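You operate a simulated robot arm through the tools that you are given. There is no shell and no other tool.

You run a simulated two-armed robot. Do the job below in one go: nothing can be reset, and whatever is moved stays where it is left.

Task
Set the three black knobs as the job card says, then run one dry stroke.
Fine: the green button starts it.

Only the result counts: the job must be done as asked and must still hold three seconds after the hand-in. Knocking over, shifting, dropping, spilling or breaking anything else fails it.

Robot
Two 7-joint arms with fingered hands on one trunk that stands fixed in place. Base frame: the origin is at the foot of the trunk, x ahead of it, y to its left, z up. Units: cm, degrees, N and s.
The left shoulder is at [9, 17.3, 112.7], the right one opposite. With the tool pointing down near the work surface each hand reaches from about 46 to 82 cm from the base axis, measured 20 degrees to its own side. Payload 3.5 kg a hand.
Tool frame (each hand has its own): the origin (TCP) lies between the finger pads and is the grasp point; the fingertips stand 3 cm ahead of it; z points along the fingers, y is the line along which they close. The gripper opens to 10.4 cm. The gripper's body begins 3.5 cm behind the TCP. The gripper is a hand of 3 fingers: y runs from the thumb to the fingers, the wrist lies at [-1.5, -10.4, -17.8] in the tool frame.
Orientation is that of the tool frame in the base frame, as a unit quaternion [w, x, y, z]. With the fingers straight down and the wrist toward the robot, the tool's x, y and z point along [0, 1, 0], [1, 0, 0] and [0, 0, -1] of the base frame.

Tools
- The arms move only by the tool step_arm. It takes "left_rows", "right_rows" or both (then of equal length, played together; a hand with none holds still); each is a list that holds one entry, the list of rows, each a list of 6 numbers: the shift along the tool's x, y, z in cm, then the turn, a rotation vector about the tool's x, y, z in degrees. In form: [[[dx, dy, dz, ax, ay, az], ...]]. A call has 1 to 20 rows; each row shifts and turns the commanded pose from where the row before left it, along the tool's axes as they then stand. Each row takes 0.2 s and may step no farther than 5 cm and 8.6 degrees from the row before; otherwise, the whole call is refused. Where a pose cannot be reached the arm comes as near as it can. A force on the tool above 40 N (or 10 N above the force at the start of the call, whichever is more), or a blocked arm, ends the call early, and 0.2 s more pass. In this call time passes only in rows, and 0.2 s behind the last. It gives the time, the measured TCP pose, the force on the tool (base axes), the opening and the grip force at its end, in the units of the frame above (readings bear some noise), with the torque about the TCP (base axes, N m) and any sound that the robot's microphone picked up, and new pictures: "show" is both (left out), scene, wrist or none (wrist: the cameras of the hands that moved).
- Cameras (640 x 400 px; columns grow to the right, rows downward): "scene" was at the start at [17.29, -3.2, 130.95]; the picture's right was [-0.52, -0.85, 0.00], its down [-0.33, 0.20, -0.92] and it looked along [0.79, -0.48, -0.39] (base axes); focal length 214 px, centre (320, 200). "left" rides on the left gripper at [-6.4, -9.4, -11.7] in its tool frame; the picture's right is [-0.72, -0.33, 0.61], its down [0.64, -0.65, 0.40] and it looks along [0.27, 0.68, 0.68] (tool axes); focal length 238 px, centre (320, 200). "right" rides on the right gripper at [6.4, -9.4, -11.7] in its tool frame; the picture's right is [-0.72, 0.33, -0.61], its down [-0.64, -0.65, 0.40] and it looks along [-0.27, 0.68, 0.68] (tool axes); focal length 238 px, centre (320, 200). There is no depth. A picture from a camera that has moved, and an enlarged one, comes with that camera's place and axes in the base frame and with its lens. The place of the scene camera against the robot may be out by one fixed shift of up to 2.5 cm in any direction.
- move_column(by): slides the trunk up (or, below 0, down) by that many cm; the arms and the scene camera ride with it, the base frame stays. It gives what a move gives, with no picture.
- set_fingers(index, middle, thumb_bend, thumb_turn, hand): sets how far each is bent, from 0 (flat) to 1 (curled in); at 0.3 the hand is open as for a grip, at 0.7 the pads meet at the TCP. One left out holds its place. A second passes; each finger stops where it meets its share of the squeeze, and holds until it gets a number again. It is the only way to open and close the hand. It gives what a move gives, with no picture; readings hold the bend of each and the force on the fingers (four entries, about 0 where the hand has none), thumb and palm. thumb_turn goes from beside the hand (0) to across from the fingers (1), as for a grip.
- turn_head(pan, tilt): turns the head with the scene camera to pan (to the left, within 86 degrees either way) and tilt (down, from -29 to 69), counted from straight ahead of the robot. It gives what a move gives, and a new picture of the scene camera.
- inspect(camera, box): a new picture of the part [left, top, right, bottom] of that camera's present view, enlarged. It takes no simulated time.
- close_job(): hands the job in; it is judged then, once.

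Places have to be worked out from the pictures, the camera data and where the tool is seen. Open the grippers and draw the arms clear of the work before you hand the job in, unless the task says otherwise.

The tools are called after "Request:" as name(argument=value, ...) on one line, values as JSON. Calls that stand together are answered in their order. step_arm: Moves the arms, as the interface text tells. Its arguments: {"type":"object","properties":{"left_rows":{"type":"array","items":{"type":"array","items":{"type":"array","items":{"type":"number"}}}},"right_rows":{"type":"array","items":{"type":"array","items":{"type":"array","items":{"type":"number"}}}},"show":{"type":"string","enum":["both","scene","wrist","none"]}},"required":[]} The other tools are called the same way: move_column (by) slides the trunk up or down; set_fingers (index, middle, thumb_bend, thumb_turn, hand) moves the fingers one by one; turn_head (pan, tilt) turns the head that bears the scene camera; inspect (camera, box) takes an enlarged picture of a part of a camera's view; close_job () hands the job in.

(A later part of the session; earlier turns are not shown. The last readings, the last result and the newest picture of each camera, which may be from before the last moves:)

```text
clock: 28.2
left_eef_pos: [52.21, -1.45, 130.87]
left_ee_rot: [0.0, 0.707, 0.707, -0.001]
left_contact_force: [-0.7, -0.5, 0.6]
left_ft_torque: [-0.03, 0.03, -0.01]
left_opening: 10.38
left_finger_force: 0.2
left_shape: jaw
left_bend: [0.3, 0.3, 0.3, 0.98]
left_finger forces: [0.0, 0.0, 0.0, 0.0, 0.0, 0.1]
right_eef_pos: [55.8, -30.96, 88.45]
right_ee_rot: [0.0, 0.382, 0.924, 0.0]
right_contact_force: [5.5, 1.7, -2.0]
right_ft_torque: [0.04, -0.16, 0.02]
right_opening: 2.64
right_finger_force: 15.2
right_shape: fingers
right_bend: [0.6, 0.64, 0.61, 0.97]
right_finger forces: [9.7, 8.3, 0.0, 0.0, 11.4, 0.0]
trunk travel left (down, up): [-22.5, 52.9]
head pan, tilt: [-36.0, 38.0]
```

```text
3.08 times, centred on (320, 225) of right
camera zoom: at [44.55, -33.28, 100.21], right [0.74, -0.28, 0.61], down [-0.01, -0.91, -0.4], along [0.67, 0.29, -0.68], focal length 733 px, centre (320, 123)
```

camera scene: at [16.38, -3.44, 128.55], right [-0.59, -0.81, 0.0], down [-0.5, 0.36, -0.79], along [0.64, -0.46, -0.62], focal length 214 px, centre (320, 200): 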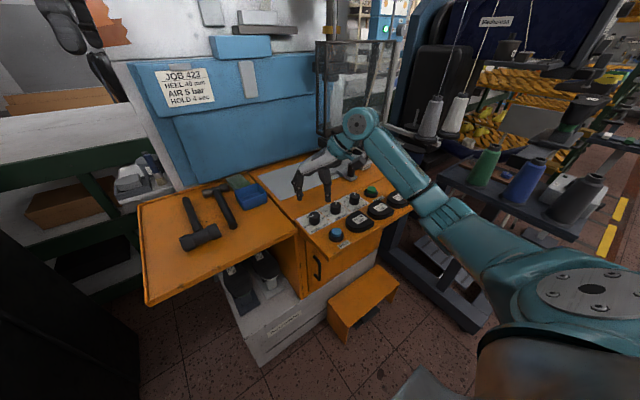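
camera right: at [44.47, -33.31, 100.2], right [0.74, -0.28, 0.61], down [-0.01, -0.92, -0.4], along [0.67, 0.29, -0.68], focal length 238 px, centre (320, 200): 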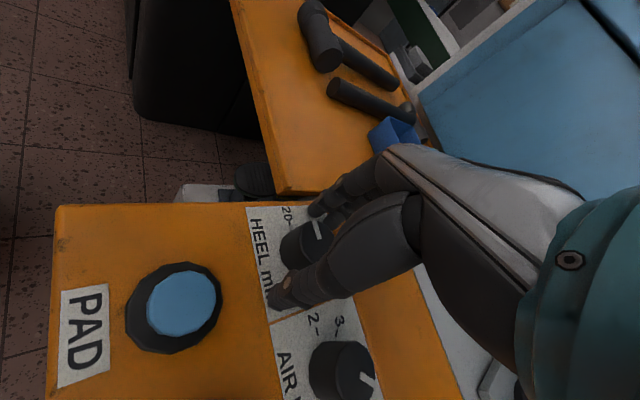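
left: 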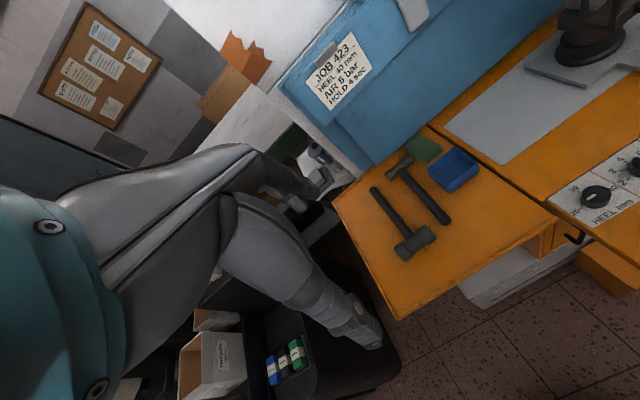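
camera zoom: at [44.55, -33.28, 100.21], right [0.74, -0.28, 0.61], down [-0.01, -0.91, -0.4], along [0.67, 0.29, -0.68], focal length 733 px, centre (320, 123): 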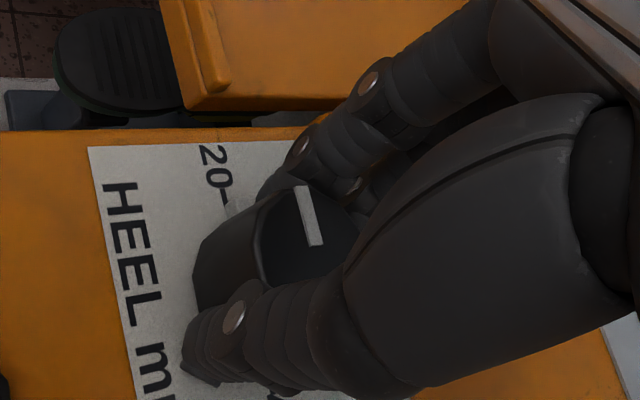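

HEEL is gripped (10/8/11 N). I turn it clockwise the first 45°.

Request:
step_arm(right_rows=[[[0, 0, 0, 0, 0, 7.5], [0, 0, 0, 0, 0, 7.5], [0, 0, 0, 0, 0, 7.5], [0, 0, 0, 0, 0, 7.5], [0, 0, 0, 0, 0, 7.5], [0, 0, 0, 0, 0, 7.5]]], show="wrist")

Request:
inspect(camera="right", box=[240, 160, 400, 290])

```text
clock: 29.6
left_eef_pos: [52.09, -1.56, 131.02]
left_ee_rot: [0.001, 0.708, 0.707, 0.001]
left_contact_force: [-0.8, -0.1, -0.5]
left_ft_torque: [0.02, 0.03, -0.03]
left_opening: 10.35
left_finger_force: 0.1
left_shape: jaw
left_bend: [0.3, 0.3, 0.3, 0.98]
left_finger forces: [0.0, 0.0, 0.0, 0.0, 0.0, 0.1]
right_eef_pos: [55.92, -31.12, 88.59]
right_ee_rot: [0.0, 0.708, 0.706, -0.001]
right_contact_force: [-1.2, -5.8, -0.1]
right_ft_torque: [-0.2, -0.15, -0.03]
right_opening: 2.62
right_finger_force: 14.2
right_shape: fingers
right_bend: [0.61, 0.65, 0.61, 0.96]
right_finger forces: [7.2, 7.1, 0.1, 0.0, 13.8, 0.1]
trunk travel left (down, up): [-22.5, 52.9]
head pan, tilt: [-36.0, 38.0]
camera right: at [46.44, -24.91, 100.23], right [0.32, -0.72, 0.61], down [-0.66, -0.64, -0.4], along [0.68, -0.27, -0.68], focal length 238 px, centre (320, 200)
```

right: 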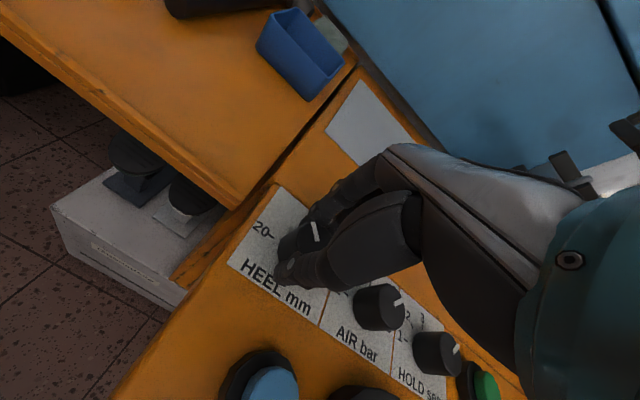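

```text
3.08 times, centred on (320, 225) of right
camera zoom: at [46.44, -24.91, 100.23], right [0.32, -0.72, 0.61], down [-0.66, -0.64, -0.4], along [0.68, -0.27, -0.68], focal length 733 px, centre (320, 123)
```

zoom: 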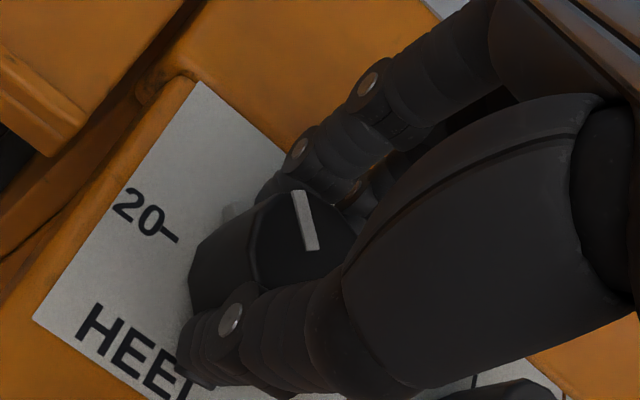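

The knob and its tab follow. I turn a further 45°.

Request:
step_arm(right_rows=[[[0, 0, 0, 0, 0, 7.5], [0, 0, 0, 0, 0, 7.5], [0, 0, 0, 0, 0, 7.5], [0, 0, 0, 0, 0, 7.5], [0, 0, 0, 0, 0, 7.5], [0, 0, 0, 0, 0, 7.5]]], show="wrist")

Request:
inspect(camera="right", box=[240, 160, 400, 290])

```text
clock: 31.0
left_eef_pos: [52.02, -1.56, 130.98]
left_ee_rot: [0.0, 0.706, 0.708, 0.0]
left_contact_force: [0.8, 0.4, 0.4]
left_ft_torque: [0.0, 0.02, 0.01]
left_opening: 10.37
left_finger_force: 0.0
left_shape: jaw
left_bend: [0.3, 0.3, 0.3, 0.98]
left_finger forces: [0.1, 0.0, 0.0, 0.1, 0.0, 0.0]
right_eef_pos: [55.65, -31.26, 88.47]
right_ee_rot: [0.0, 0.925, 0.381, -0.001]
right_contact_force: [-7.5, -8.9, 5.0]
right_ft_torque: [-0.39, 0.13, -0.05]
right_opening: 2.61
right_finger_force: 15.4
right_shape: fingers
right_bend: [0.61, 0.64, 0.61, 0.98]
right_finger forces: [7.6, 11.1, 0.1, 0.0, 12.3, 0.0]
trunk travel left (down, up): [-22.5, 52.9]
head pan, tilt: [-36.0, 38.0]
camera right: at [53.6, -20.19, 100.23], right [-0.28, -0.74, 0.61], down [-0.91, 0.01, -0.4], along [0.29, -0.67, -0.68], focal length 238 px, centre (320, 200)
```

right: 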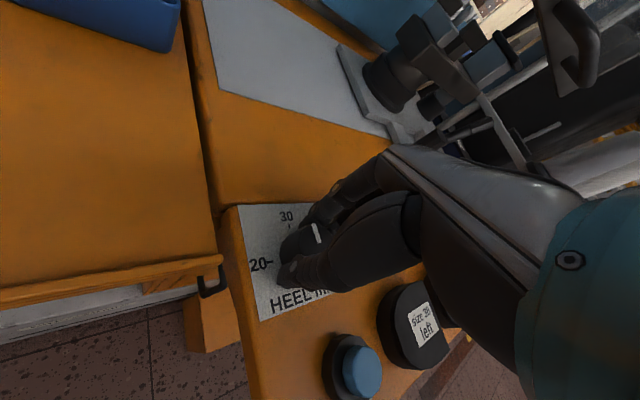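

```text
3.08 times, centred on (320, 225) of right
camera zoom: at [53.6, -20.19, 100.23], right [-0.28, -0.74, 0.61], down [-0.91, 0.01, -0.4], along [0.29, -0.67, -0.68], focal length 733 px, centre (320, 123)
```

zoom: 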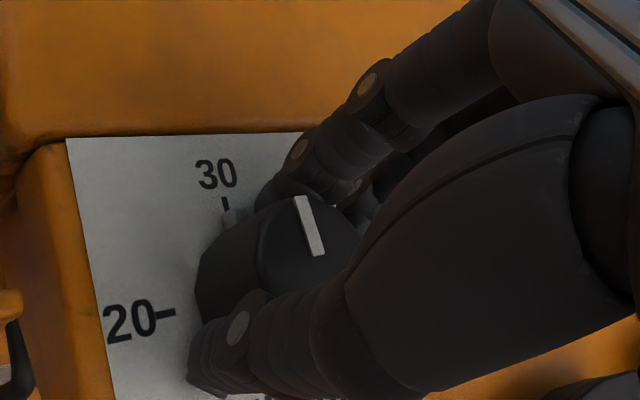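

The tab is now at the 30 tick. I release, lift and rotate back −90° for a second grip.

Request:
set_fingers(hand="right", index=0.46, middle=0.46, thumb_bend=0.46)

Request:
step_arm(right_rows=[[[0, 0, -2, 0, 0, 0], [0, 0, -2, 0, 0, 0], [0, 0, -2, 0, 0, 0], [0, 0, 0, 0, 0, -7.5], [0, 0, 0, 0, 0, -7.5], [0, 0, 0, 0, 0, -7.5], [0, 0, 0, 0, 0, -7.5], [0, 0, 0, 0, 0, -7.5], [0, 0, 0, 0, 0, -7.5], [0, 0, 0, 0, 0, -7.5], [0, 0, 0, 0, 0, -7.5], [0, 0, 0, 0, 0, -7.5], [0, 0, 0, 0, 0, -7.5], [0, 0, 0, 0, 0, -7.5], [0, 0, 0, 0, 0, -7.5]]], show="wrist")

Request:
inspect(camera="right", box=[200, 190, 360, 320])

```text
clock: 32.0
left_eef_pos: [52.08, -1.47, 131.01]
left_ee_rot: [0.0, 0.707, 0.707, 0.0]
left_contact_force: [0.0, 0.4, 0.6]
left_ft_torque: [0.01, -0.02, -0.03]
left_opening: 10.39
left_finger_force: 0.1
left_shape: jaw
left_bend: [0.3, 0.3, 0.3, 0.98]
left_finger forces: [0.0, 0.0, 0.1, 0.0, 0.0, 0.0]
right_eef_pos: [55.74, -31.09, 88.55]
right_ee_rot: [0.0, 0.924, 0.383, 0.0]
right_contact_force: [0.0, -0.7, -0.2]
right_ft_torque: [0.0, 0.02, 0.02]
right_opening: 6.19
right_finger_force: 0.1
right_shape: fingers
right_bend: [0.46, 0.46, 0.46, 0.98]
right_finger forces: [0.0, 0.0, 0.1, 0.0, 0.0, 0.0]
trunk travel left (down, up): [-22.5, 52.9]
head pan, tilt: [-36.0, 38.0]
```

```text
clock: 35.2
left_eef_pos: [52.13, -1.49, 130.93]
left_ee_rot: [0.001, 0.706, 0.708, -0.001]
left_contact_force: [0.5, 0.2, -0.7]
left_ft_torque: [-0.03, 0.02, -0.03]
left_opening: 10.34
left_finger_force: 0.0
left_shape: jaw
left_bend: [0.3, 0.3, 0.3, 0.98]
left_finger forces: [0.0, 0.0, 0.0, 0.0, 0.1, 0.1]
right_eef_pos: [55.91, -31.12, 94.71]
right_ee_rot: [0.0, 0.382, 0.924, 0.0]
right_contact_force: [-0.2, 0.4, 0.8]
right_ft_torque: [0.0, -0.01, -0.01]
right_opening: 6.22
right_finger_force: 0.1
right_shape: fingers
right_bend: [0.46, 0.46, 0.46, 0.98]
right_finger forces: [0.1, 0.0, 0.0, 0.0, 0.1, 0.0]
trunk travel left (down, up): [-22.5, 52.9]
head pan, tilt: [-36.0, 38.0]
camera right: at [44.63, -33.5, 106.37], right [0.74, -0.28, 0.61], down [-0.01, -0.91, -0.4], along [0.67, 0.3, -0.68], focal length 238 px, centre (320, 200)
```

right: 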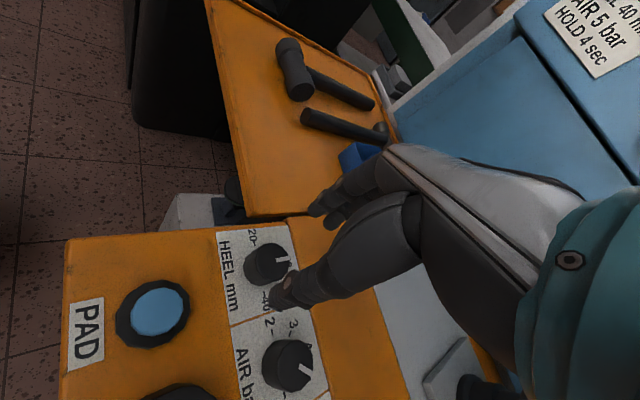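

```text
3.08 times, centred on (280, 255) of right
camera zoom: at [44.63, -33.5, 106.37], right [0.74, -0.28, 0.61], down [-0.01, -0.91, -0.4], along [0.67, 0.3, -0.68], focal length 733 px, centre (443, 31)
```

zoom: 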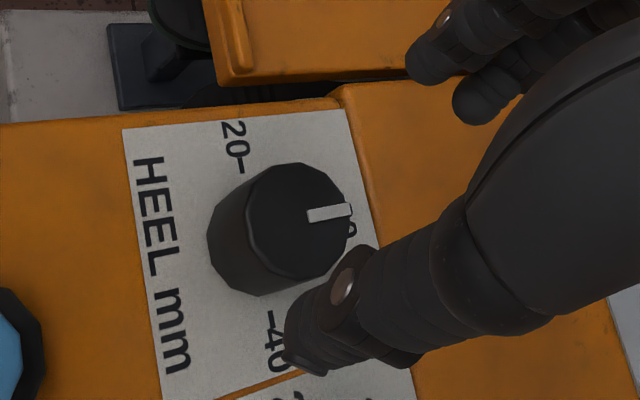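

The pointer now sits at about 30 (≈ +1–3°). I descend and grip again.

Request:
step_arm(right_rows=[[[0, 0, 1.6, 0, 0, 0], [0, 0, 1.6, 0, 0, 0], [0, 0, 1.6, 0, 0, 0], [0, 0, 1.3, 0, 0, 0]]], show="none")

Request:
set_fingers(hand="right", index=0.58, middle=0.58, thumb_bend=0.58)

Request:
set_fingers(hand="right", index=0.72, middle=0.72, thumb_bend=0.72)

Request:
inspect(camera="right", box=[240, 160, 400, 290])

```text
clock: 36.2
left_eef_pos: [52.21, -1.52, 130.93]
left_ee_rot: [0.0, 0.707, 0.708, 0.0]
left_contact_force: [0.1, -0.1, -0.8]
left_ft_torque: [0.01, -0.03, -0.01]
left_opening: 10.35
left_finger_force: 0.1
left_shape: jaw
left_bend: [0.3, 0.3, 0.3, 0.98]
left_finger forces: [0.1, 0.0, 0.0, 0.1, 0.1, 0.0]
right_eef_pos: [55.77, -31.24, 88.59]
right_ee_rot: [0.0, 0.383, 0.924, 0.0]
right_contact_force: [0.2, -0.6, -0.9]
right_ft_torque: [0.03, -0.02, -0.02]
right_opening: 6.23
right_finger_force: 0.1
right_shape: fingers
right_bend: [0.46, 0.46, 0.46, 0.98]
right_finger forces: [0.1, 0.0, 0.0, 0.0, 0.0, 0.1]
trunk travel left (down, up): [-22.5, 52.9]
head pan, tilt: [-36.0, 38.0]
```

```text
clock: 37.2
left_eef_pos: [52.12, -1.48, 131.03]
left_ee_rot: [0.0, 0.707, 0.708, 0.0]
left_contact_force: [-0.2, 0.5, 0.1]
left_ft_torque: [0.01, 0.03, -0.02]
left_opening: 10.38
left_finger_force: 0.1
left_shape: jaw
left_bend: [0.3, 0.3, 0.3, 0.98]
left_finger forces: [0.1, 0.1, 0.0, 0.0, 0.0, 0.0]
right_eef_pos: [55.79, -31.2, 88.69]
right_ee_rot: [0.001, 0.384, 0.924, 0.0]
right_contact_force: [-0.1, 0.5, 0.3]
right_ft_torque: [0.03, 0.0, 0.01]
right_opening: 3.44
right_finger_force: 0.0
right_shape: fingers
right_bend: [0.57, 0.57, 0.57, 0.98]
right_finger forces: [0.0, 0.1, 0.1, 0.0, 0.1, 0.0]
trunk travel left (down, up): [-22.5, 52.9]
head pan, tilt: [-36.0, 38.0]
```

```text
clock: 38.2
left_eef_pos: [52.21, -1.59, 130.85]
left_ee_rot: [0.0, 0.707, 0.707, 0.0]
left_contact_force: [-0.4, 0.1, 0.0]
left_ft_torque: [-0.01, -0.01, -0.02]
left_opening: 10.35
left_finger_force: 0.0
left_shape: jaw
left_bend: [0.3, 0.3, 0.3, 0.98]
left_finger forces: [0.0, 0.0, 0.0, 0.2, 0.0, 0.0]
right_eef_pos: [55.87, -31.24, 88.66]
right_ee_rot: [0.0, 0.383, 0.924, 0.001]
right_contact_force: [6.0, 1.6, -2.4]
right_ft_torque: [0.02, -0.1, -0.03]
right_opening: 2.75
right_finger_force: 14.2
right_shape: fingers
right_bend: [0.6, 0.65, 0.61, 0.97]
right_finger forces: [9.8, 6.9, 0.0, 0.1, 11.9, 0.0]
trunk travel left (down, up): [-22.5, 52.9]
head pan, tilt: [-36.0, 38.0]
```

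```text
3.08 times, centred on (320, 225) of right
camera zoom: at [44.68, -33.49, 100.27], right [0.74, -0.28, 0.61], down [-0.01, -0.91, -0.4], along [0.67, 0.29, -0.68], focal length 733 px, centre (320, 123)
```

zoom: 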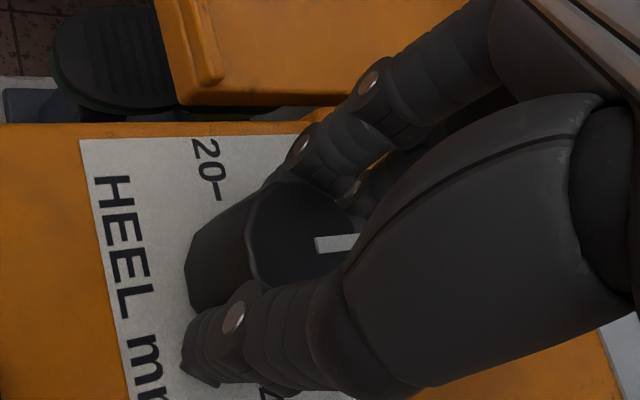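

Firm grip again. I turn the remaining 89° clockwise in one smooth move.

Request:
step_arm(right_rows=[[[0, 0, 0, 0, 0, 7.4], [0, 0, 0, 0, 0, 7.4], [0, 0, 0, 0, 0, 7.4], [0, 0, 0, 0, 0, 7.4], [0, 0, 0, 0, 0, 7.4], [0, 0, 0, 0, 0, 7.4], [0, 0, 0, 0, 0, 7.4], [0, 0, 0, 0, 0, 7.4], [0, 0, 0, 0, 0, 7.4], [0, 0, 0, 0, 0, 7.4], [0, 0, 0, 0, 0, 7.4], [0, 0, 0, 0, 0, 7.4]]], show="wrist")

Request:
inspect(camera="right", box=[240, 160, 400, 290])

```text
clock: 40.8
left_eef_pos: [51.98, -1.69, 131.09]
left_ee_rot: [-0.001, 0.708, 0.707, 0.0]
left_contact_force: [-0.3, 0.4, -0.1]
left_ft_torque: [0.0, 0.0, 0.05]
left_opening: 10.37
left_finger_force: 0.0
left_shape: jaw
left_bend: [0.3, 0.3, 0.3, 0.98]
left_finger forces: [0.0, 0.0, 0.0, 0.0, 0.1, 0.1]
right_eef_pos: [55.73, -31.1, 88.54]
right_ee_rot: [0.0, 0.92, 0.391, 0.0]
right_contact_force: [-10.7, -13.7, 11.2]
right_ft_torque: [-0.56, 0.17, 0.0]
right_opening: 2.7
right_finger_force: 16.0
right_shape: fingers
right_bend: [0.61, 0.64, 0.61, 0.99]
right_finger forces: [7.2, 12.3, 0.1, 0.0, 12.6, 0.0]
trunk travel left (down, up): [-22.5, 52.9]
head pan, tilt: [-36.0, 38.0]
camera right: at [53.35, -20.21, 100.21], right [-0.26, -0.74, 0.61], down [-0.91, -0.01, -0.4], along [0.31, -0.67, -0.68], focal length 238 px, centre (320, 200)
```

right: 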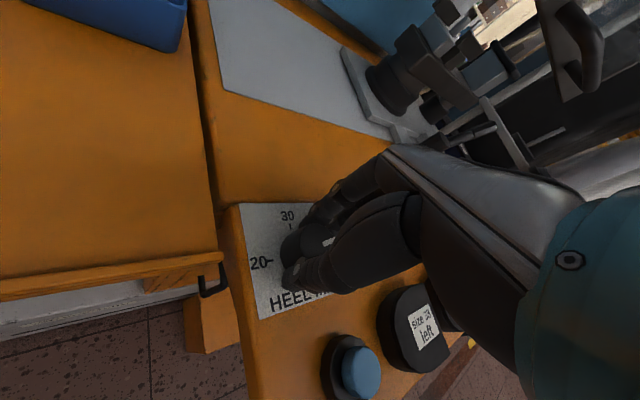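

```text
3.08 times, centred on (320, 225) of right
camera zoom: at [53.35, -20.21, 100.21], right [-0.26, -0.74, 0.61], down [-0.91, -0.01, -0.4], along [0.31, -0.67, -0.68], focal length 733 px, centre (320, 123)
```

zoom: 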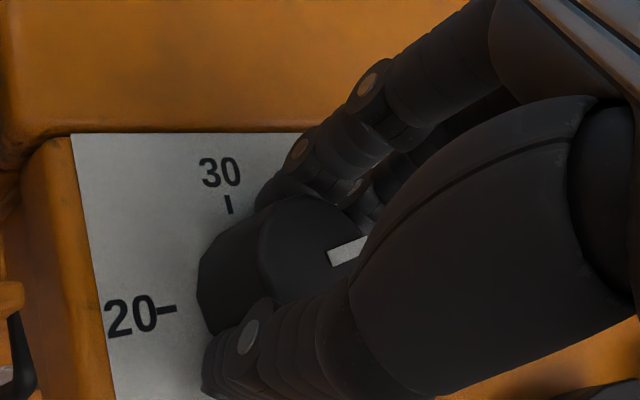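

I release, lift and look at the HEEL pointer.

Request:
set_fingers(hand="right", index=0.46, middle=0.46, thumb_bend=0.46)

Request:
step_arm(right_rows=[[[0, 0, -2, 0, 0, 0], [0, 0, -2, 0, 0, 0], [0, 0, -2, 0, 0, 0], [0, 0, -2, 0, 0, 0], [0, 0, -2, 0, 0, -7.5], [0, 0, -2, 0, 0, -7.5], [0, 0, -2, 0, 0, -7.5], [0, 0, 0, 0, 0, -7.5], [0, 0, 0, 0, 0, -7.5], [0, 0, 0, 0, 0, -7.5]]], show="both")

Request:
inspect(camera="right", box=[190, 180, 340, 310])

Request:
inspect(camera="scene", box=[306, 207, 322, 219])

```text
clock: 41.8
left_eef_pos: [52.13, -1.5, 130.87]
left_ee_rot: [0.0, 0.707, 0.707, -0.001]
left_contact_force: [0.2, 0.1, 0.8]
left_ft_torque: [0.01, 0.01, -0.04]
left_opening: 10.38
left_finger_force: 0.1
left_shape: jaw
left_bend: [0.3, 0.3, 0.3, 0.98]
left_finger forces: [0.0, 0.0, 0.0, 0.0, 0.0, 0.0]
right_eef_pos: [55.79, -31.03, 88.59]
right_ee_rot: [-0.001, 0.92, 0.392, 0.0]
right_contact_force: [-0.1, -0.7, 0.3]
right_ft_torque: [0.01, -0.02, -0.02]
right_opening: 6.19
right_finger_force: 0.0
right_shape: fingers
right_bend: [0.46, 0.46, 0.46, 0.98]
right_finger forces: [0.1, 0.0, 0.1, 0.0, 0.0, 0.1]
trunk travel left (down, up): [-22.5, 52.9]
head pan, tilt: [-36.0, 38.0]
```

```text
clock: 44.0
left_eef_pos: [52.21, -1.56, 130.91]
left_ee_rot: [0.0, 0.707, 0.707, 0.0]
left_contact_force: [0.6, -0.7, 0.6]
left_ft_torque: [0.03, -0.01, 0.0]
left_opening: 10.37
left_finger_force: 0.1
left_shape: jaw
left_bend: [0.3, 0.3, 0.3, 0.98]
left_finger forces: [0.0, 0.0, 0.0, 0.0, 0.0, 0.1]
right_eef_pos: [55.84, -31.16, 102.39]
right_ee_rot: [0.002, 0.699, 0.715, 0.001]
right_contact_force: [-0.4, -0.4, 0.0]
right_ft_torque: [0.02, -0.01, 0.01]
right_opening: 6.22
right_finger_force: 0.1
right_shape: fingers
right_bend: [0.46, 0.46, 0.46, 0.98]
right_finger forces: [0.0, 0.1, 0.0, 0.0, 0.0, 0.0]
trunk travel left (down, up): [-22.5, 52.9]
head pan, tilt: [-36.0, 38.0]
camera scene: at [16.37, -3.44, 128.56], right [-0.59, -0.81, 0.0], down [-0.5, 0.36, -0.79], along [0.64, -0.46, -0.62], focal length 214 px, centre (320, 200)
camera right: at [46.27, -25.11, 114.14], right [0.34, -0.71, 0.61], down [-0.64, -0.66, -0.4], along [0.69, -0.25, -0.68], focal length 238 px, centre (320, 200)
```

scene: 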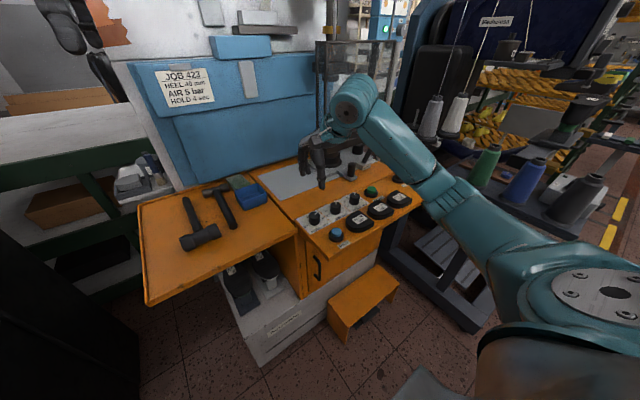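
right: 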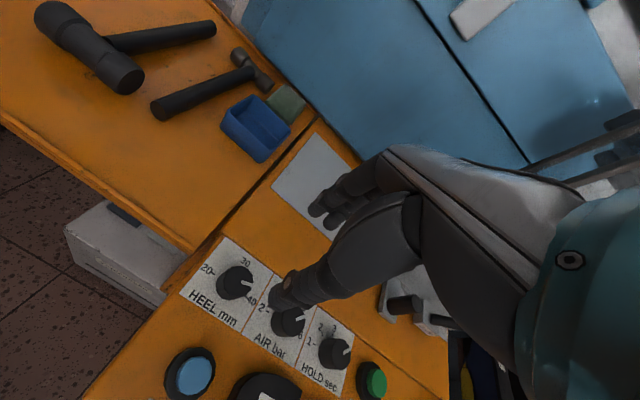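

```text
3.08 times, centred on (265, 245) of right
camera zoom: at [46.27, -25.11, 114.14], right [0.34, -0.71, 0.61], down [-0.64, -0.66, -0.4], along [0.69, -0.25, -0.68], focal length 733 px, centre (489, 62)
```

zoom: 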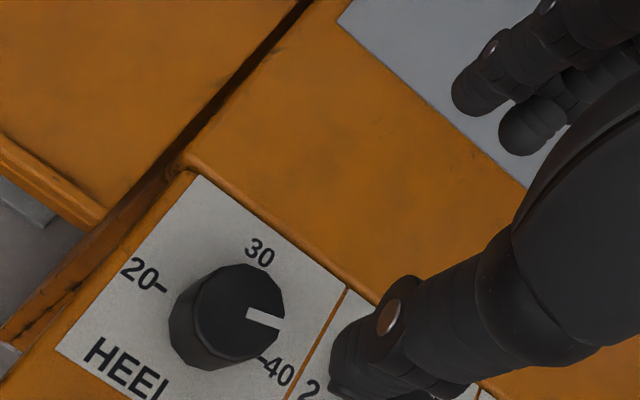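

```text
16.00 times, centred on (314, 213) of scene
camera zoom: at [16.37, -3.44, 128.56], right [-0.59, -0.81, 0.0], down [-0.5, 0.36, -0.79], along [0.64, -0.46, -0.62], focal length 3432 px, centre (416, -8)
```

zoom: 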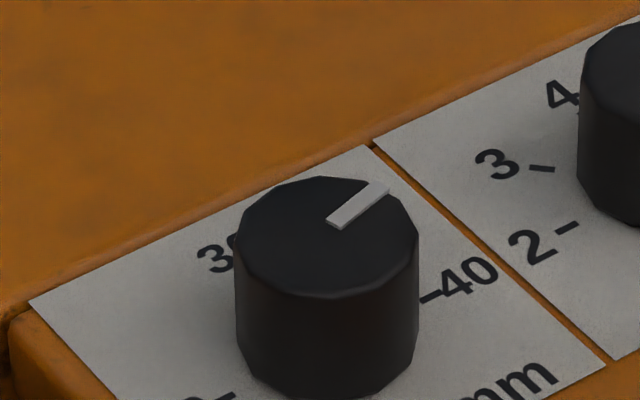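

HEEL slipped a bit on that turn: both cameras put it near 75° (≈38.5 mm), needing roughly 15° more. I go back down from here (hand nearly square) and grip once more.

Request:
step_arm(right_rows=[[[0, 0, 3, 0, 0, 0], [0, 0, 3, 0, 0, 0], [0, 0, 2, 0, 0, 0], [0, 0, 1.6, 0, 0, 0], [0, 0, 1.6, 0, 0, 0], [0, 0, 1.5, 0, 0, 0], [0, -0.1, 1.2, 0, 0, 0]]], show="wrist")

Request:
set_fingers(hand="right", index=0.58, middle=0.58, thumb_bend=0.58)

Request:
set_fingers(hand="right", index=0.76, middle=0.76, thumb_bend=0.76)

Request:
inspect(camera="right", box=[240, 160, 400, 290])

```text
clock: 45.6
left_eef_pos: [52.11, -1.47, 130.95]
left_ee_rot: [0.0, 0.707, 0.707, 0.0]
left_contact_force: [-0.5, -0.5, -0.2]
left_ft_torque: [-0.01, 0.0, -0.01]
left_opening: 10.36
left_finger_force: 0.0
left_shape: jaw
left_bend: [0.3, 0.3, 0.3, 0.98]
left_finger forces: [0.0, 0.0, 0.0, 0.1, 0.0, 0.0]
right_eef_pos: [55.73, -31.08, 88.67]
right_ee_rot: [0.0, 0.699, 0.715, 0.001]
right_contact_force: [0.2, -0.2, -0.9]
right_ft_torque: [0.0, 0.03, -0.02]
right_opening: 6.21
right_finger_force: 0.0
right_shape: fingers
right_bend: [0.46, 0.46, 0.46, 0.98]
right_finger forces: [0.0, 0.0, 0.0, 0.0, 0.1, 0.1]
trunk travel left (down, up): [-22.5, 52.9]
head pan, tilt: [-36.0, 38.0]
camera right: at [46.2, -25.01, 100.32], right [0.34, -0.71, 0.61], down [-0.64, -0.65, -0.4], along [0.69, -0.25, -0.68], focal length 238 px, centre (320, 200)
```

right: 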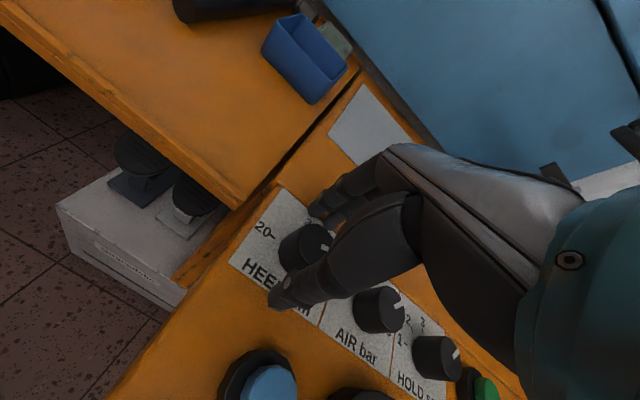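

```text
clock: 46.6
left_eef_pos: [52.07, -1.5, 131.0]
left_ee_rot: [0.0, 0.707, 0.707, 0.001]
left_contact_force: [0.2, 1.0, -0.7]
left_ft_torque: [0.06, 0.01, 0.0]
left_opening: 10.35
left_finger_force: 0.0
left_shape: jaw
left_bend: [0.3, 0.3, 0.3, 0.98]
left_finger forces: [0.0, 0.0, 0.1, 0.0, 0.0, 0.0]
right_eef_pos: [55.85, -31.06, 88.65]
right_ee_rot: [0.0, 0.699, 0.715, 0.0]
right_contact_force: [-1.8, -0.4, 0.8]
right_ft_torque: [0.02, 0.06, 0.02]
right_opening: 3.52
right_finger_force: 0.3
right_shape: fingers
right_bend: [0.57, 0.57, 0.56, 0.98]
right_finger forces: [0.1, 0.1, 0.0, 0.1, 0.5, 0.0]
trunk travel left (down, up): [-22.5, 52.9]
head pan, tilt: [-36.0, 38.0]
```

```text
clock: 47.6
left_eef_pos: [52.25, -1.64, 130.89]
left_ee_rot: [0.0, 0.706, 0.708, 0.0]
left_contact_force: [0.0, 1.1, 0.7]
left_ft_torque: [0.03, 0.02, -0.04]
left_opening: 10.37
left_finger_force: 0.0
left_shape: jaw
left_bend: [0.3, 0.3, 0.3, 0.98]
left_finger forces: [0.0, 0.0, 0.0, 0.1, 0.1, 0.0]
right_eef_pos: [55.79, -31.14, 88.6]
right_ee_rot: [0.001, 0.699, 0.715, 0.0]
right_contact_force: [2.6, -7.1, 1.6]
right_ft_torque: [-0.31, -0.32, -0.06]
right_opening: 2.6
right_finger_force: 17.5
right_shape: fingers
right_bend: [0.61, 0.64, 0.61, 0.96]
right_finger forces: [9.6, 10.3, 0.0, 0.0, 14.7, 0.1]
trunk travel left (down, up): [-22.5, 52.9]
head pan, tilt: [-36.0, 38.0]
```

```text
3.08 times, centred on (320, 225) of right
camera zoom: at [46.25, -25.07, 100.28], right [0.34, -0.71, 0.61], down [-0.64, -0.65, -0.4], along [0.69, -0.26, -0.68], focal length 733 px, centre (320, 123)
```

zoom: 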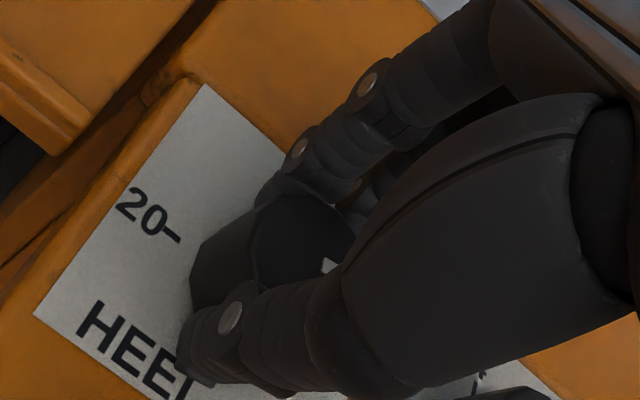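

Grip is firmer (10/10/15 N). I turn 16° slowly.

Request:
step_arm(right_rows=[[[0, 0, 0, 0, 0, 4], [0, 0, 0, 0, 0, 4], [0, 0, 0, 0, 0, 4], [0, 0, 0, 0, 0, 4], [0, 0, 0, 0, 0, 0]]], show="wrist")

Request:
set_fingers(hand="right", index=0.46, middle=0.46, thumb_bend=0.46)

Request:
step_arm(right_rows=[[[0, 0, -2, 0, 0, 0], [0, 0, -2, 0, 0, 0], [0, 0, -2, 0, 0, 0], [0, 0, -2, 0, 0, 0], [0, 0, -2, 0, 0, 0], [0, 0, -2, 0, 0, 0]]], show="wrist")

Request:
inspect(camera="right", box=[190, 200, 310, 300])

Request:
inspect(camera="scene", box=[306, 207, 322, 219])

```text
clock: 48.8
left_eef_pos: [52.07, -1.52, 130.96]
left_ee_rot: [-0.001, 0.707, 0.707, 0.001]
left_contact_force: [-0.4, 0.2, -0.4]
left_ft_torque: [0.01, -0.01, 0.03]
left_opening: 10.36
left_finger_force: 0.1
left_shape: jaw
left_bend: [0.3, 0.3, 0.3, 0.98]
left_finger forces: [0.0, 0.0, 0.0, 0.1, 0.1, 0.1]
right_eef_pos: [55.81, -31.13, 88.54]
right_ee_rot: [0.0, 0.792, 0.611, -0.001]
right_contact_force: [4.0, -6.3, -4.0]
right_ft_torque: [-0.13, -0.06, 0.09]
right_opening: 2.59
right_finger_force: 17.9
right_shape: fingers
right_bend: [0.61, 0.64, 0.61, 0.97]
right_finger forces: [9.5, 11.1, 0.0, 0.0, 14.7, 0.0]
trunk travel left (down, up): [-22.5, 52.9]
head pan, tilt: [-36.0, 38.0]
camera right: at [48.29, -22.67, 100.3], right [0.13, -0.78, 0.61], down [-0.8, -0.45, -0.4], along [0.59, -0.43, -0.68], focal length 238 px, centre (320, 200)
```

right: 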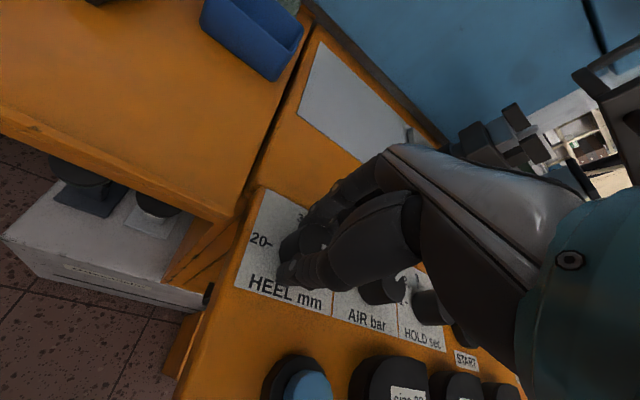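

```text
clock: 49.8
left_eef_pos: [52.12, -1.35, 130.94]
left_ee_rot: [-0.001, 0.708, 0.707, 0.0]
left_contact_force: [-0.3, -0.1, -0.4]
left_ft_torque: [-0.01, 0.03, 0.02]
left_opening: 10.36
left_finger_force: 0.1
left_shape: jaw
left_bend: [0.3, 0.3, 0.3, 0.98]
left_finger forces: [0.1, 0.0, 0.0, 0.0, 0.1, 0.1]
right_eef_pos: [55.74, -31.11, 88.62]
right_ee_rot: [0.001, 0.792, 0.61, 0.0]
right_contact_force: [-0.1, 1.0, 0.0]
right_ft_torque: [-0.05, -0.02, -0.01]
right_opening: 6.2
right_finger_force: 0.2
right_shape: fingers
right_bend: [0.46, 0.46, 0.46, 0.97]
right_finger forces: [0.0, 0.0, 0.0, 0.1, 0.0, 0.0]
trunk travel left (down, up): [-22.5, 52.9]
head pan, tilt: [-36.0, 38.0]
```

```text
clock: 51.2
left_eef_pos: [52.01, -1.66, 131.06]
left_ee_rot: [0.0, 0.707, 0.707, 0.001]
left_contact_force: [0.1, -0.3, 0.4]
left_ft_torque: [0.03, -0.02, -0.02]
left_opening: 10.35
left_finger_force: 0.1
left_shape: jaw
left_bend: [0.3, 0.3, 0.3, 0.98]
left_finger forces: [0.0, 0.0, 0.1, 0.0, 0.0, 0.1]
right_eef_pos: [55.8, -31.16, 100.86]
right_ee_rot: [0.0, 0.792, 0.61, 0.0]
right_contact_force: [-0.3, 0.1, 0.1]
right_ft_torque: [0.03, 0.01, -0.03]
right_opening: 6.19
right_finger_force: 0.1
right_shape: fingers
right_bend: [0.46, 0.46, 0.46, 0.97]
right_finger forces: [0.1, 0.0, 0.0, 0.0, 0.2, 0.0]
trunk travel left (down, up): [-22.5, 52.9]
head pan, tilt: [-36.0, 38.0]
camera right: at [48.28, -22.68, 112.54], right [0.13, -0.78, 0.61], down [-0.79, -0.45, -0.4], along [0.59, -0.43, -0.68], focal length 238 px, centre (320, 200)
```

right: 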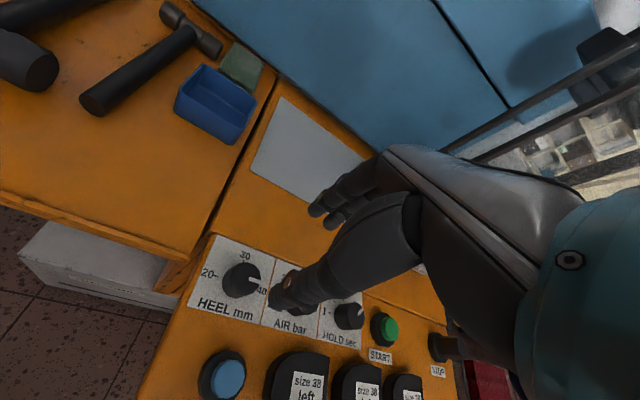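

```text
4.00 times, centred on (250, 250) of right
camera zoom: at [48.28, -22.68, 112.54], right [0.13, -0.78, 0.61], down [-0.79, -0.45, -0.4], along [0.59, -0.43, -0.68], focal length 953 px, centre (600, 0)
```

zoom: 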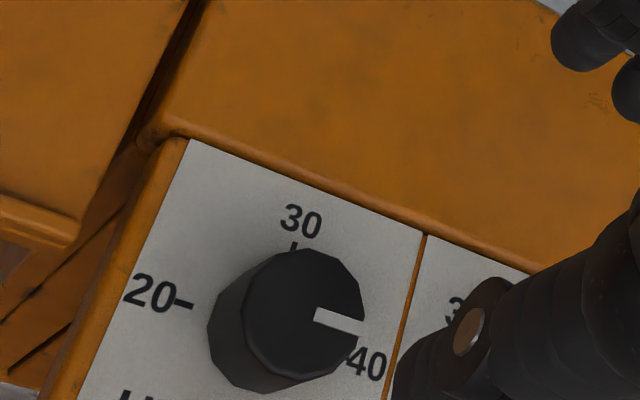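

```text
16.00 times, centred on (314, 213) of scene
camera zoom: at [16.37, -3.42, 128.56], right [-0.59, -0.81, 0.0], down [-0.5, 0.36, -0.79], along [0.64, -0.46, -0.62], focal length 3432 px, centre (416, -8)
```

zoom: 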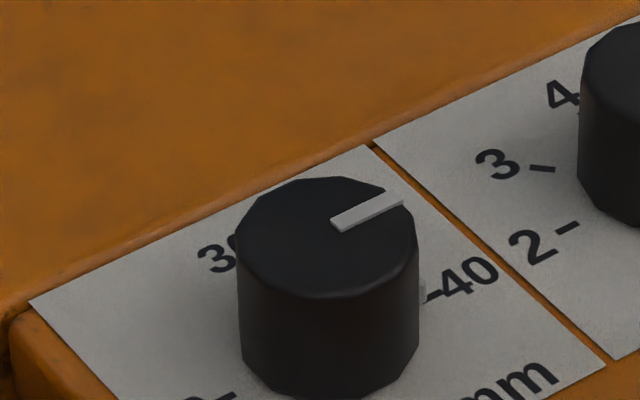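

Scene reads ≈ 94°, wrist camera ≈ 86°, so HEEL is about 40. I zoom in on the tab versus the 40 tick, and on the tabs of AIR and HOLD for an independent check.

Request:
inspect(camera="scene", box=[314, 210, 324, 218])

Request:
inspect(camera="right", box=[235, 255, 275, 305])

Request:
inspect(camera="left", box=[560, 120, 640, 220])

```text
16.00 times, centred on (319, 214) of scene
camera zoom: at [16.37, -3.42, 128.56], right [-0.59, -0.81, 0.0], down [-0.5, 0.36, -0.79], along [0.64, -0.46, -0.62], focal length 3432 px, centre (336, -24)
```

zoom: 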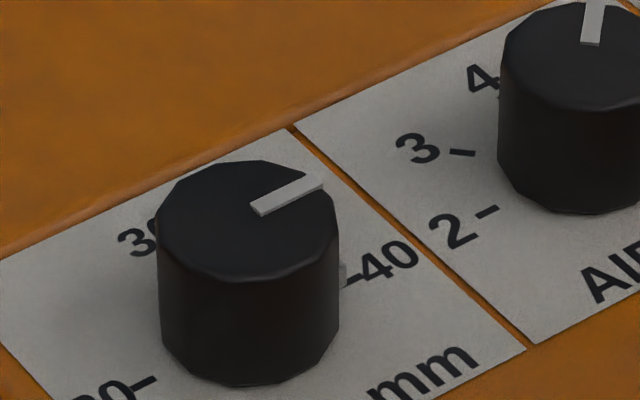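

```text
8.00 times, centred on (255, 280) of right
camera zoom: at [48.28, -22.68, 112.54], right [0.13, -0.78, 0.61], down [-0.79, -0.45, -0.4], along [0.59, -0.43, -0.68], focal length 1907 px, centre (840, -440)
```

zoom: 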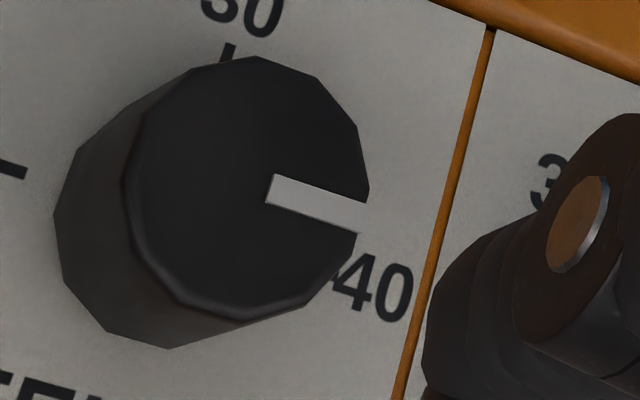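

```text
4.00 times, centred on (600, 170) of left
camera zoom: at [42.54, -7.92, 142.71], right [-0.33, -0.72, -0.61], down [-0.65, 0.64, -0.4], along [0.68, 0.27, -0.68], focal length 953 px, centre (-800, 320)
```

zoom: 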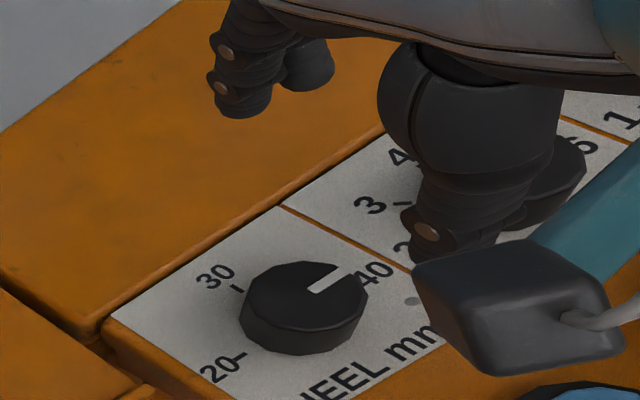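

In the wrist view the HEEL pointer is parallel to the 20–40 tick line, so it is at 40. Now I check the air gauge and look at the guard and press from the head camera.

Request:
turn_head(pan=-44, tilt=14)

Request:
inspect(camera="scene", box=[300, 60, 380, 130])

Request:
inspect(camera="scene", box=[260, 120, 380, 280])

```text
clock: 52.1
left_eef_pos: [52.04, -1.43, 131.0]
left_ee_rot: [-0.001, 0.707, 0.707, 0.0]
left_contact_force: [-0.3, 0.2, -0.5]
left_ft_torque: [-0.04, 0.02, 0.0]
left_opening: 10.35
left_finger_force: 0.1
left_shape: jaw
left_bend: [0.3, 0.3, 0.3, 0.98]
left_finger forces: [0.0, 0.0, 0.0, 0.1, 0.1, 0.1]
right_eef_pos: [55.84, -31.1, 100.81]
right_ee_rot: [0.0, 0.792, 0.61, -0.001]
right_contact_force: [0.9, 0.7, -0.3]
right_ft_torque: [-0.04, 0.0, 0.02]
right_opening: 6.18
right_finger_force: 0.1
right_shape: fingers
right_bend: [0.46, 0.46, 0.46, 0.97]
right_finger forces: [0.0, 0.0, 0.0, 0.1, 0.0, 0.0]
trunk travel left (down, up): [-22.5, 52.9]
head pan, tilt: [-44.0, 14.0]
camera scene: at [16.11, -4.85, 132.37], right [-0.69, -0.72, 0.0], down [-0.17, 0.17, -0.97], along [0.7, -0.67, -0.24], focal length 214 px, centre (320, 200)
```

scene: 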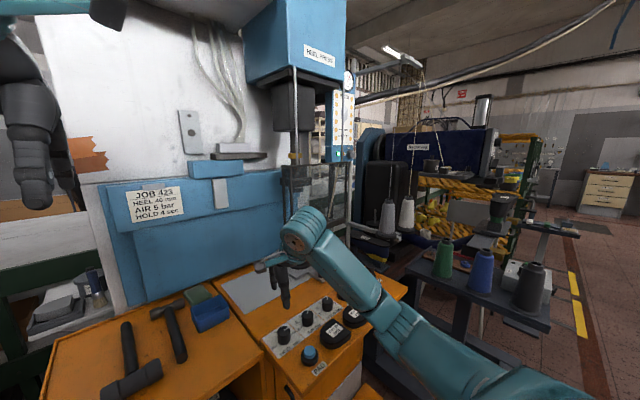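

```text
5.71 times, centred on (340, 95) of scene
camera zoom: at [16.11, -4.85, 132.37], right [-0.69, -0.72, 0.0], down [-0.17, 0.17, -0.97], along [0.7, -0.67, -0.24], focal length 1226 px, centre (206, 800)
```

zoom: 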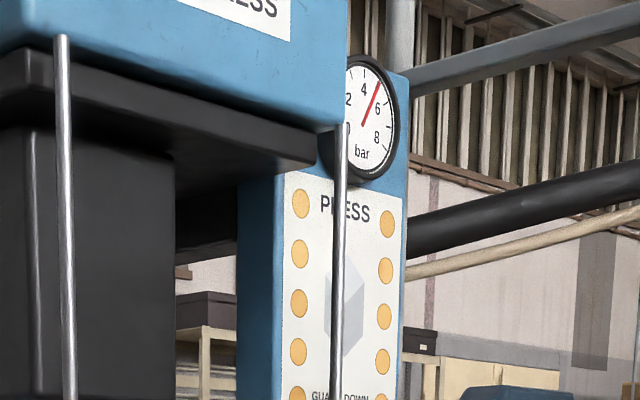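

```text
2.50 times, centred on (320, 200) of scene
camera zoom: at [16.11, -4.85, 132.37], right [-0.69, -0.72, 0.0], down [-0.17, 0.17, -0.97], along [0.7, -0.67, -0.24], focal length 536 px, centre (320, 200)
```

zoom: 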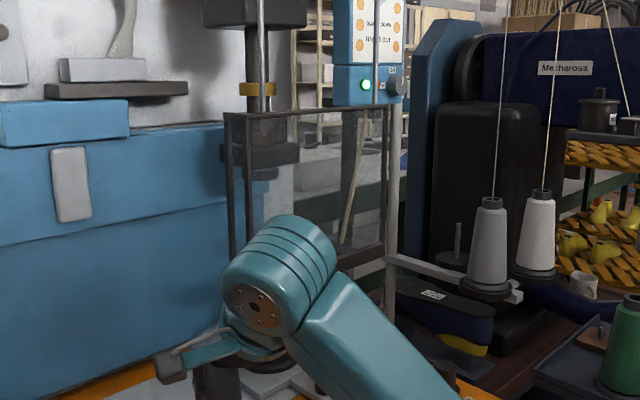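

The gauge now reads 5 bar, confirming AIR. I pull the right hand back and to the right to examine the guard, its handle and the press bed before lowering anything.

Request:
step_arm(right_rows=[[[0, 0, 0, 0, 0, -7.4], [0, 0, 0, 0, 0, -7.4], [-3.15, -1.8, -1.85, 0, 0, 0], [-3.15, -1.8, -1.85, 0, 0, 0], [-3.15, -1.8, -1.85, 0, 0, 0], [-3.15, -1.8, -1.85, 0, 0, 0], [-3.15, -1.8, -1.85, 0, 0, 0], [-3.15, -1.8, -1.85, 0, 0, 0]]], show="both")

Request:
inspect(camera="scene", box=[255, 140, 385, 330])

Request:
inspect(camera="scene", box=[270, 220, 350, 290])

Request:
inspect(camera="right", box=[100, 110, 300, 270])

```text
clock: 53.9
left_eef_pos: [52.02, -1.6, 130.9]
left_ee_rot: [0.0, 0.707, 0.707, 0.001]
left_contact_force: [0.1, -0.2, -0.8]
left_ft_torque: [-0.02, 0.02, 0.04]
left_opening: 10.37
left_finger_force: 0.1
left_shape: jaw
left_bend: [0.3, 0.3, 0.3, 0.98]
left_finger forces: [0.0, 0.0, 0.0, 0.1, 0.1, 0.0]
right_eef_pos: [44.75, -49.98, 111.84]
right_ee_rot: [0.001, 0.707, 0.708, 0.001]
right_contact_force: [-0.7, 0.7, 0.2]
right_ft_torque: [-0.01, -0.03, -0.01]
right_opening: 6.19
right_finger_force: 0.1
right_shape: fingers
right_bend: [0.46, 0.46, 0.46, 0.97]
right_finger forces: [0.0, 0.0, 0.0, 0.0, 0.0, 0.1]
trunk travel left (down, up): [-22.5, 52.9]
head pan, tilt: [-44.0, 14.0]
camera scene: at [16.07, -4.85, 132.39], right [-0.69, -0.72, 0.0], down [-0.17, 0.17, -0.97], along [0.7, -0.67, -0.24], focal length 214 px, centre (320, 200)
camera right: at [35.32, -43.79, 123.5], right [0.33, -0.72, 0.61], down [-0.65, -0.64, -0.4], along [0.69, -0.27, -0.68], focal length 238 px, centre (320, 200)
```

scene: 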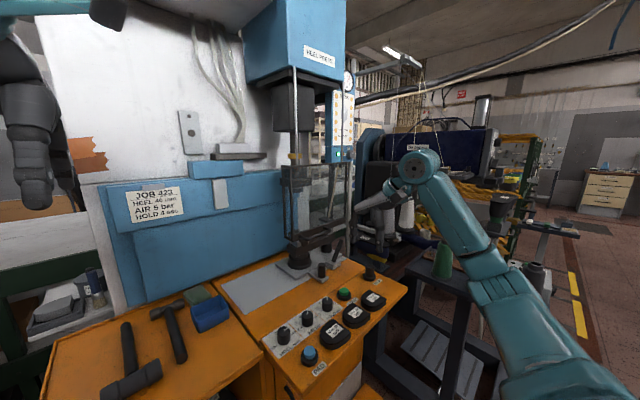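
right: 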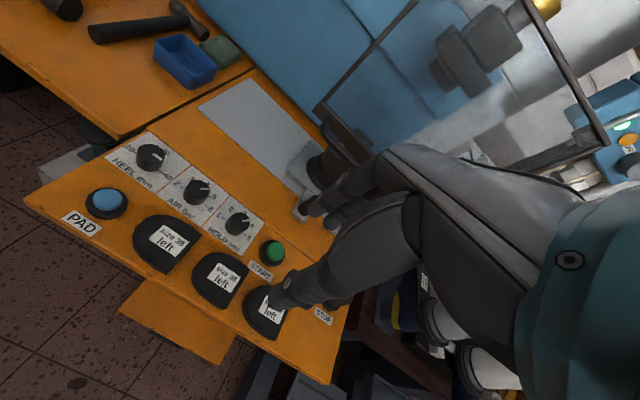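

```text
2.11 times, centred on (320, 235) of scene
camera zoom: at [16.07, -4.85, 132.39], right [-0.69, -0.72, 0.0], down [-0.17, 0.17, -0.97], along [0.7, -0.67, -0.24], focal length 452 px, centre (320, 126)
```

zoom: 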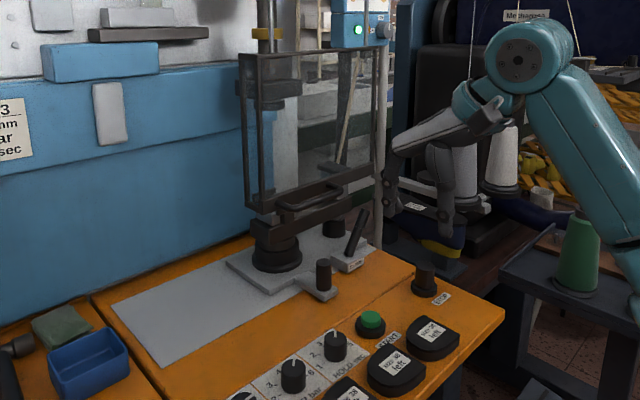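

```text
5.71 times, centred on (310, 255) of scene
camera zoom: at [16.07, -4.85, 132.39], right [-0.69, -0.72, 0.0], down [-0.17, 0.17, -0.97], along [0.7, -0.67, -0.24], focal length 1226 px, centre (377, -114)
```

zoom: 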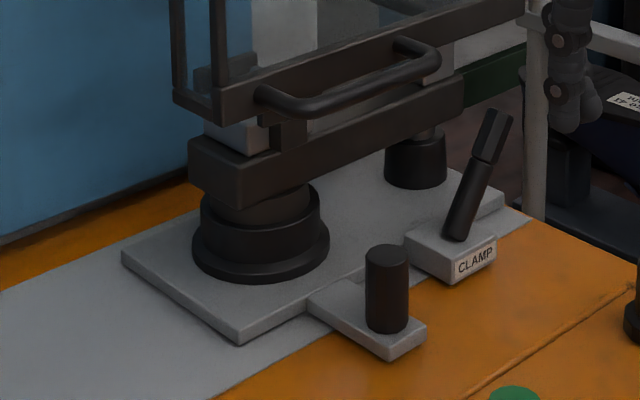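

```text
2.50 times, centred on (200, 190) of right
camera zoom: at [35.32, -43.79, 123.5], right [0.33, -0.72, 0.61], down [-0.65, -0.64, -0.4], along [0.69, -0.27, -0.68], focal length 596 px, centre (620, 225)
```

zoom: 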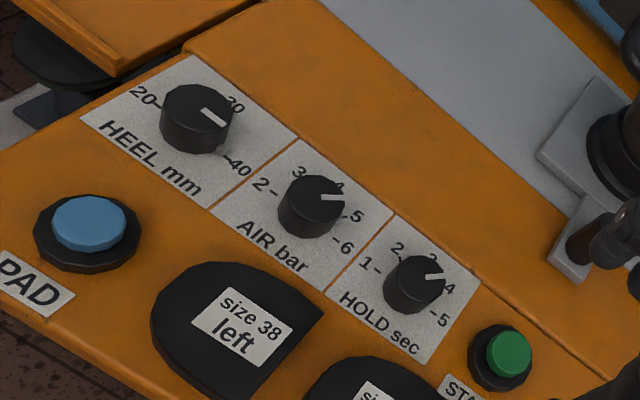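

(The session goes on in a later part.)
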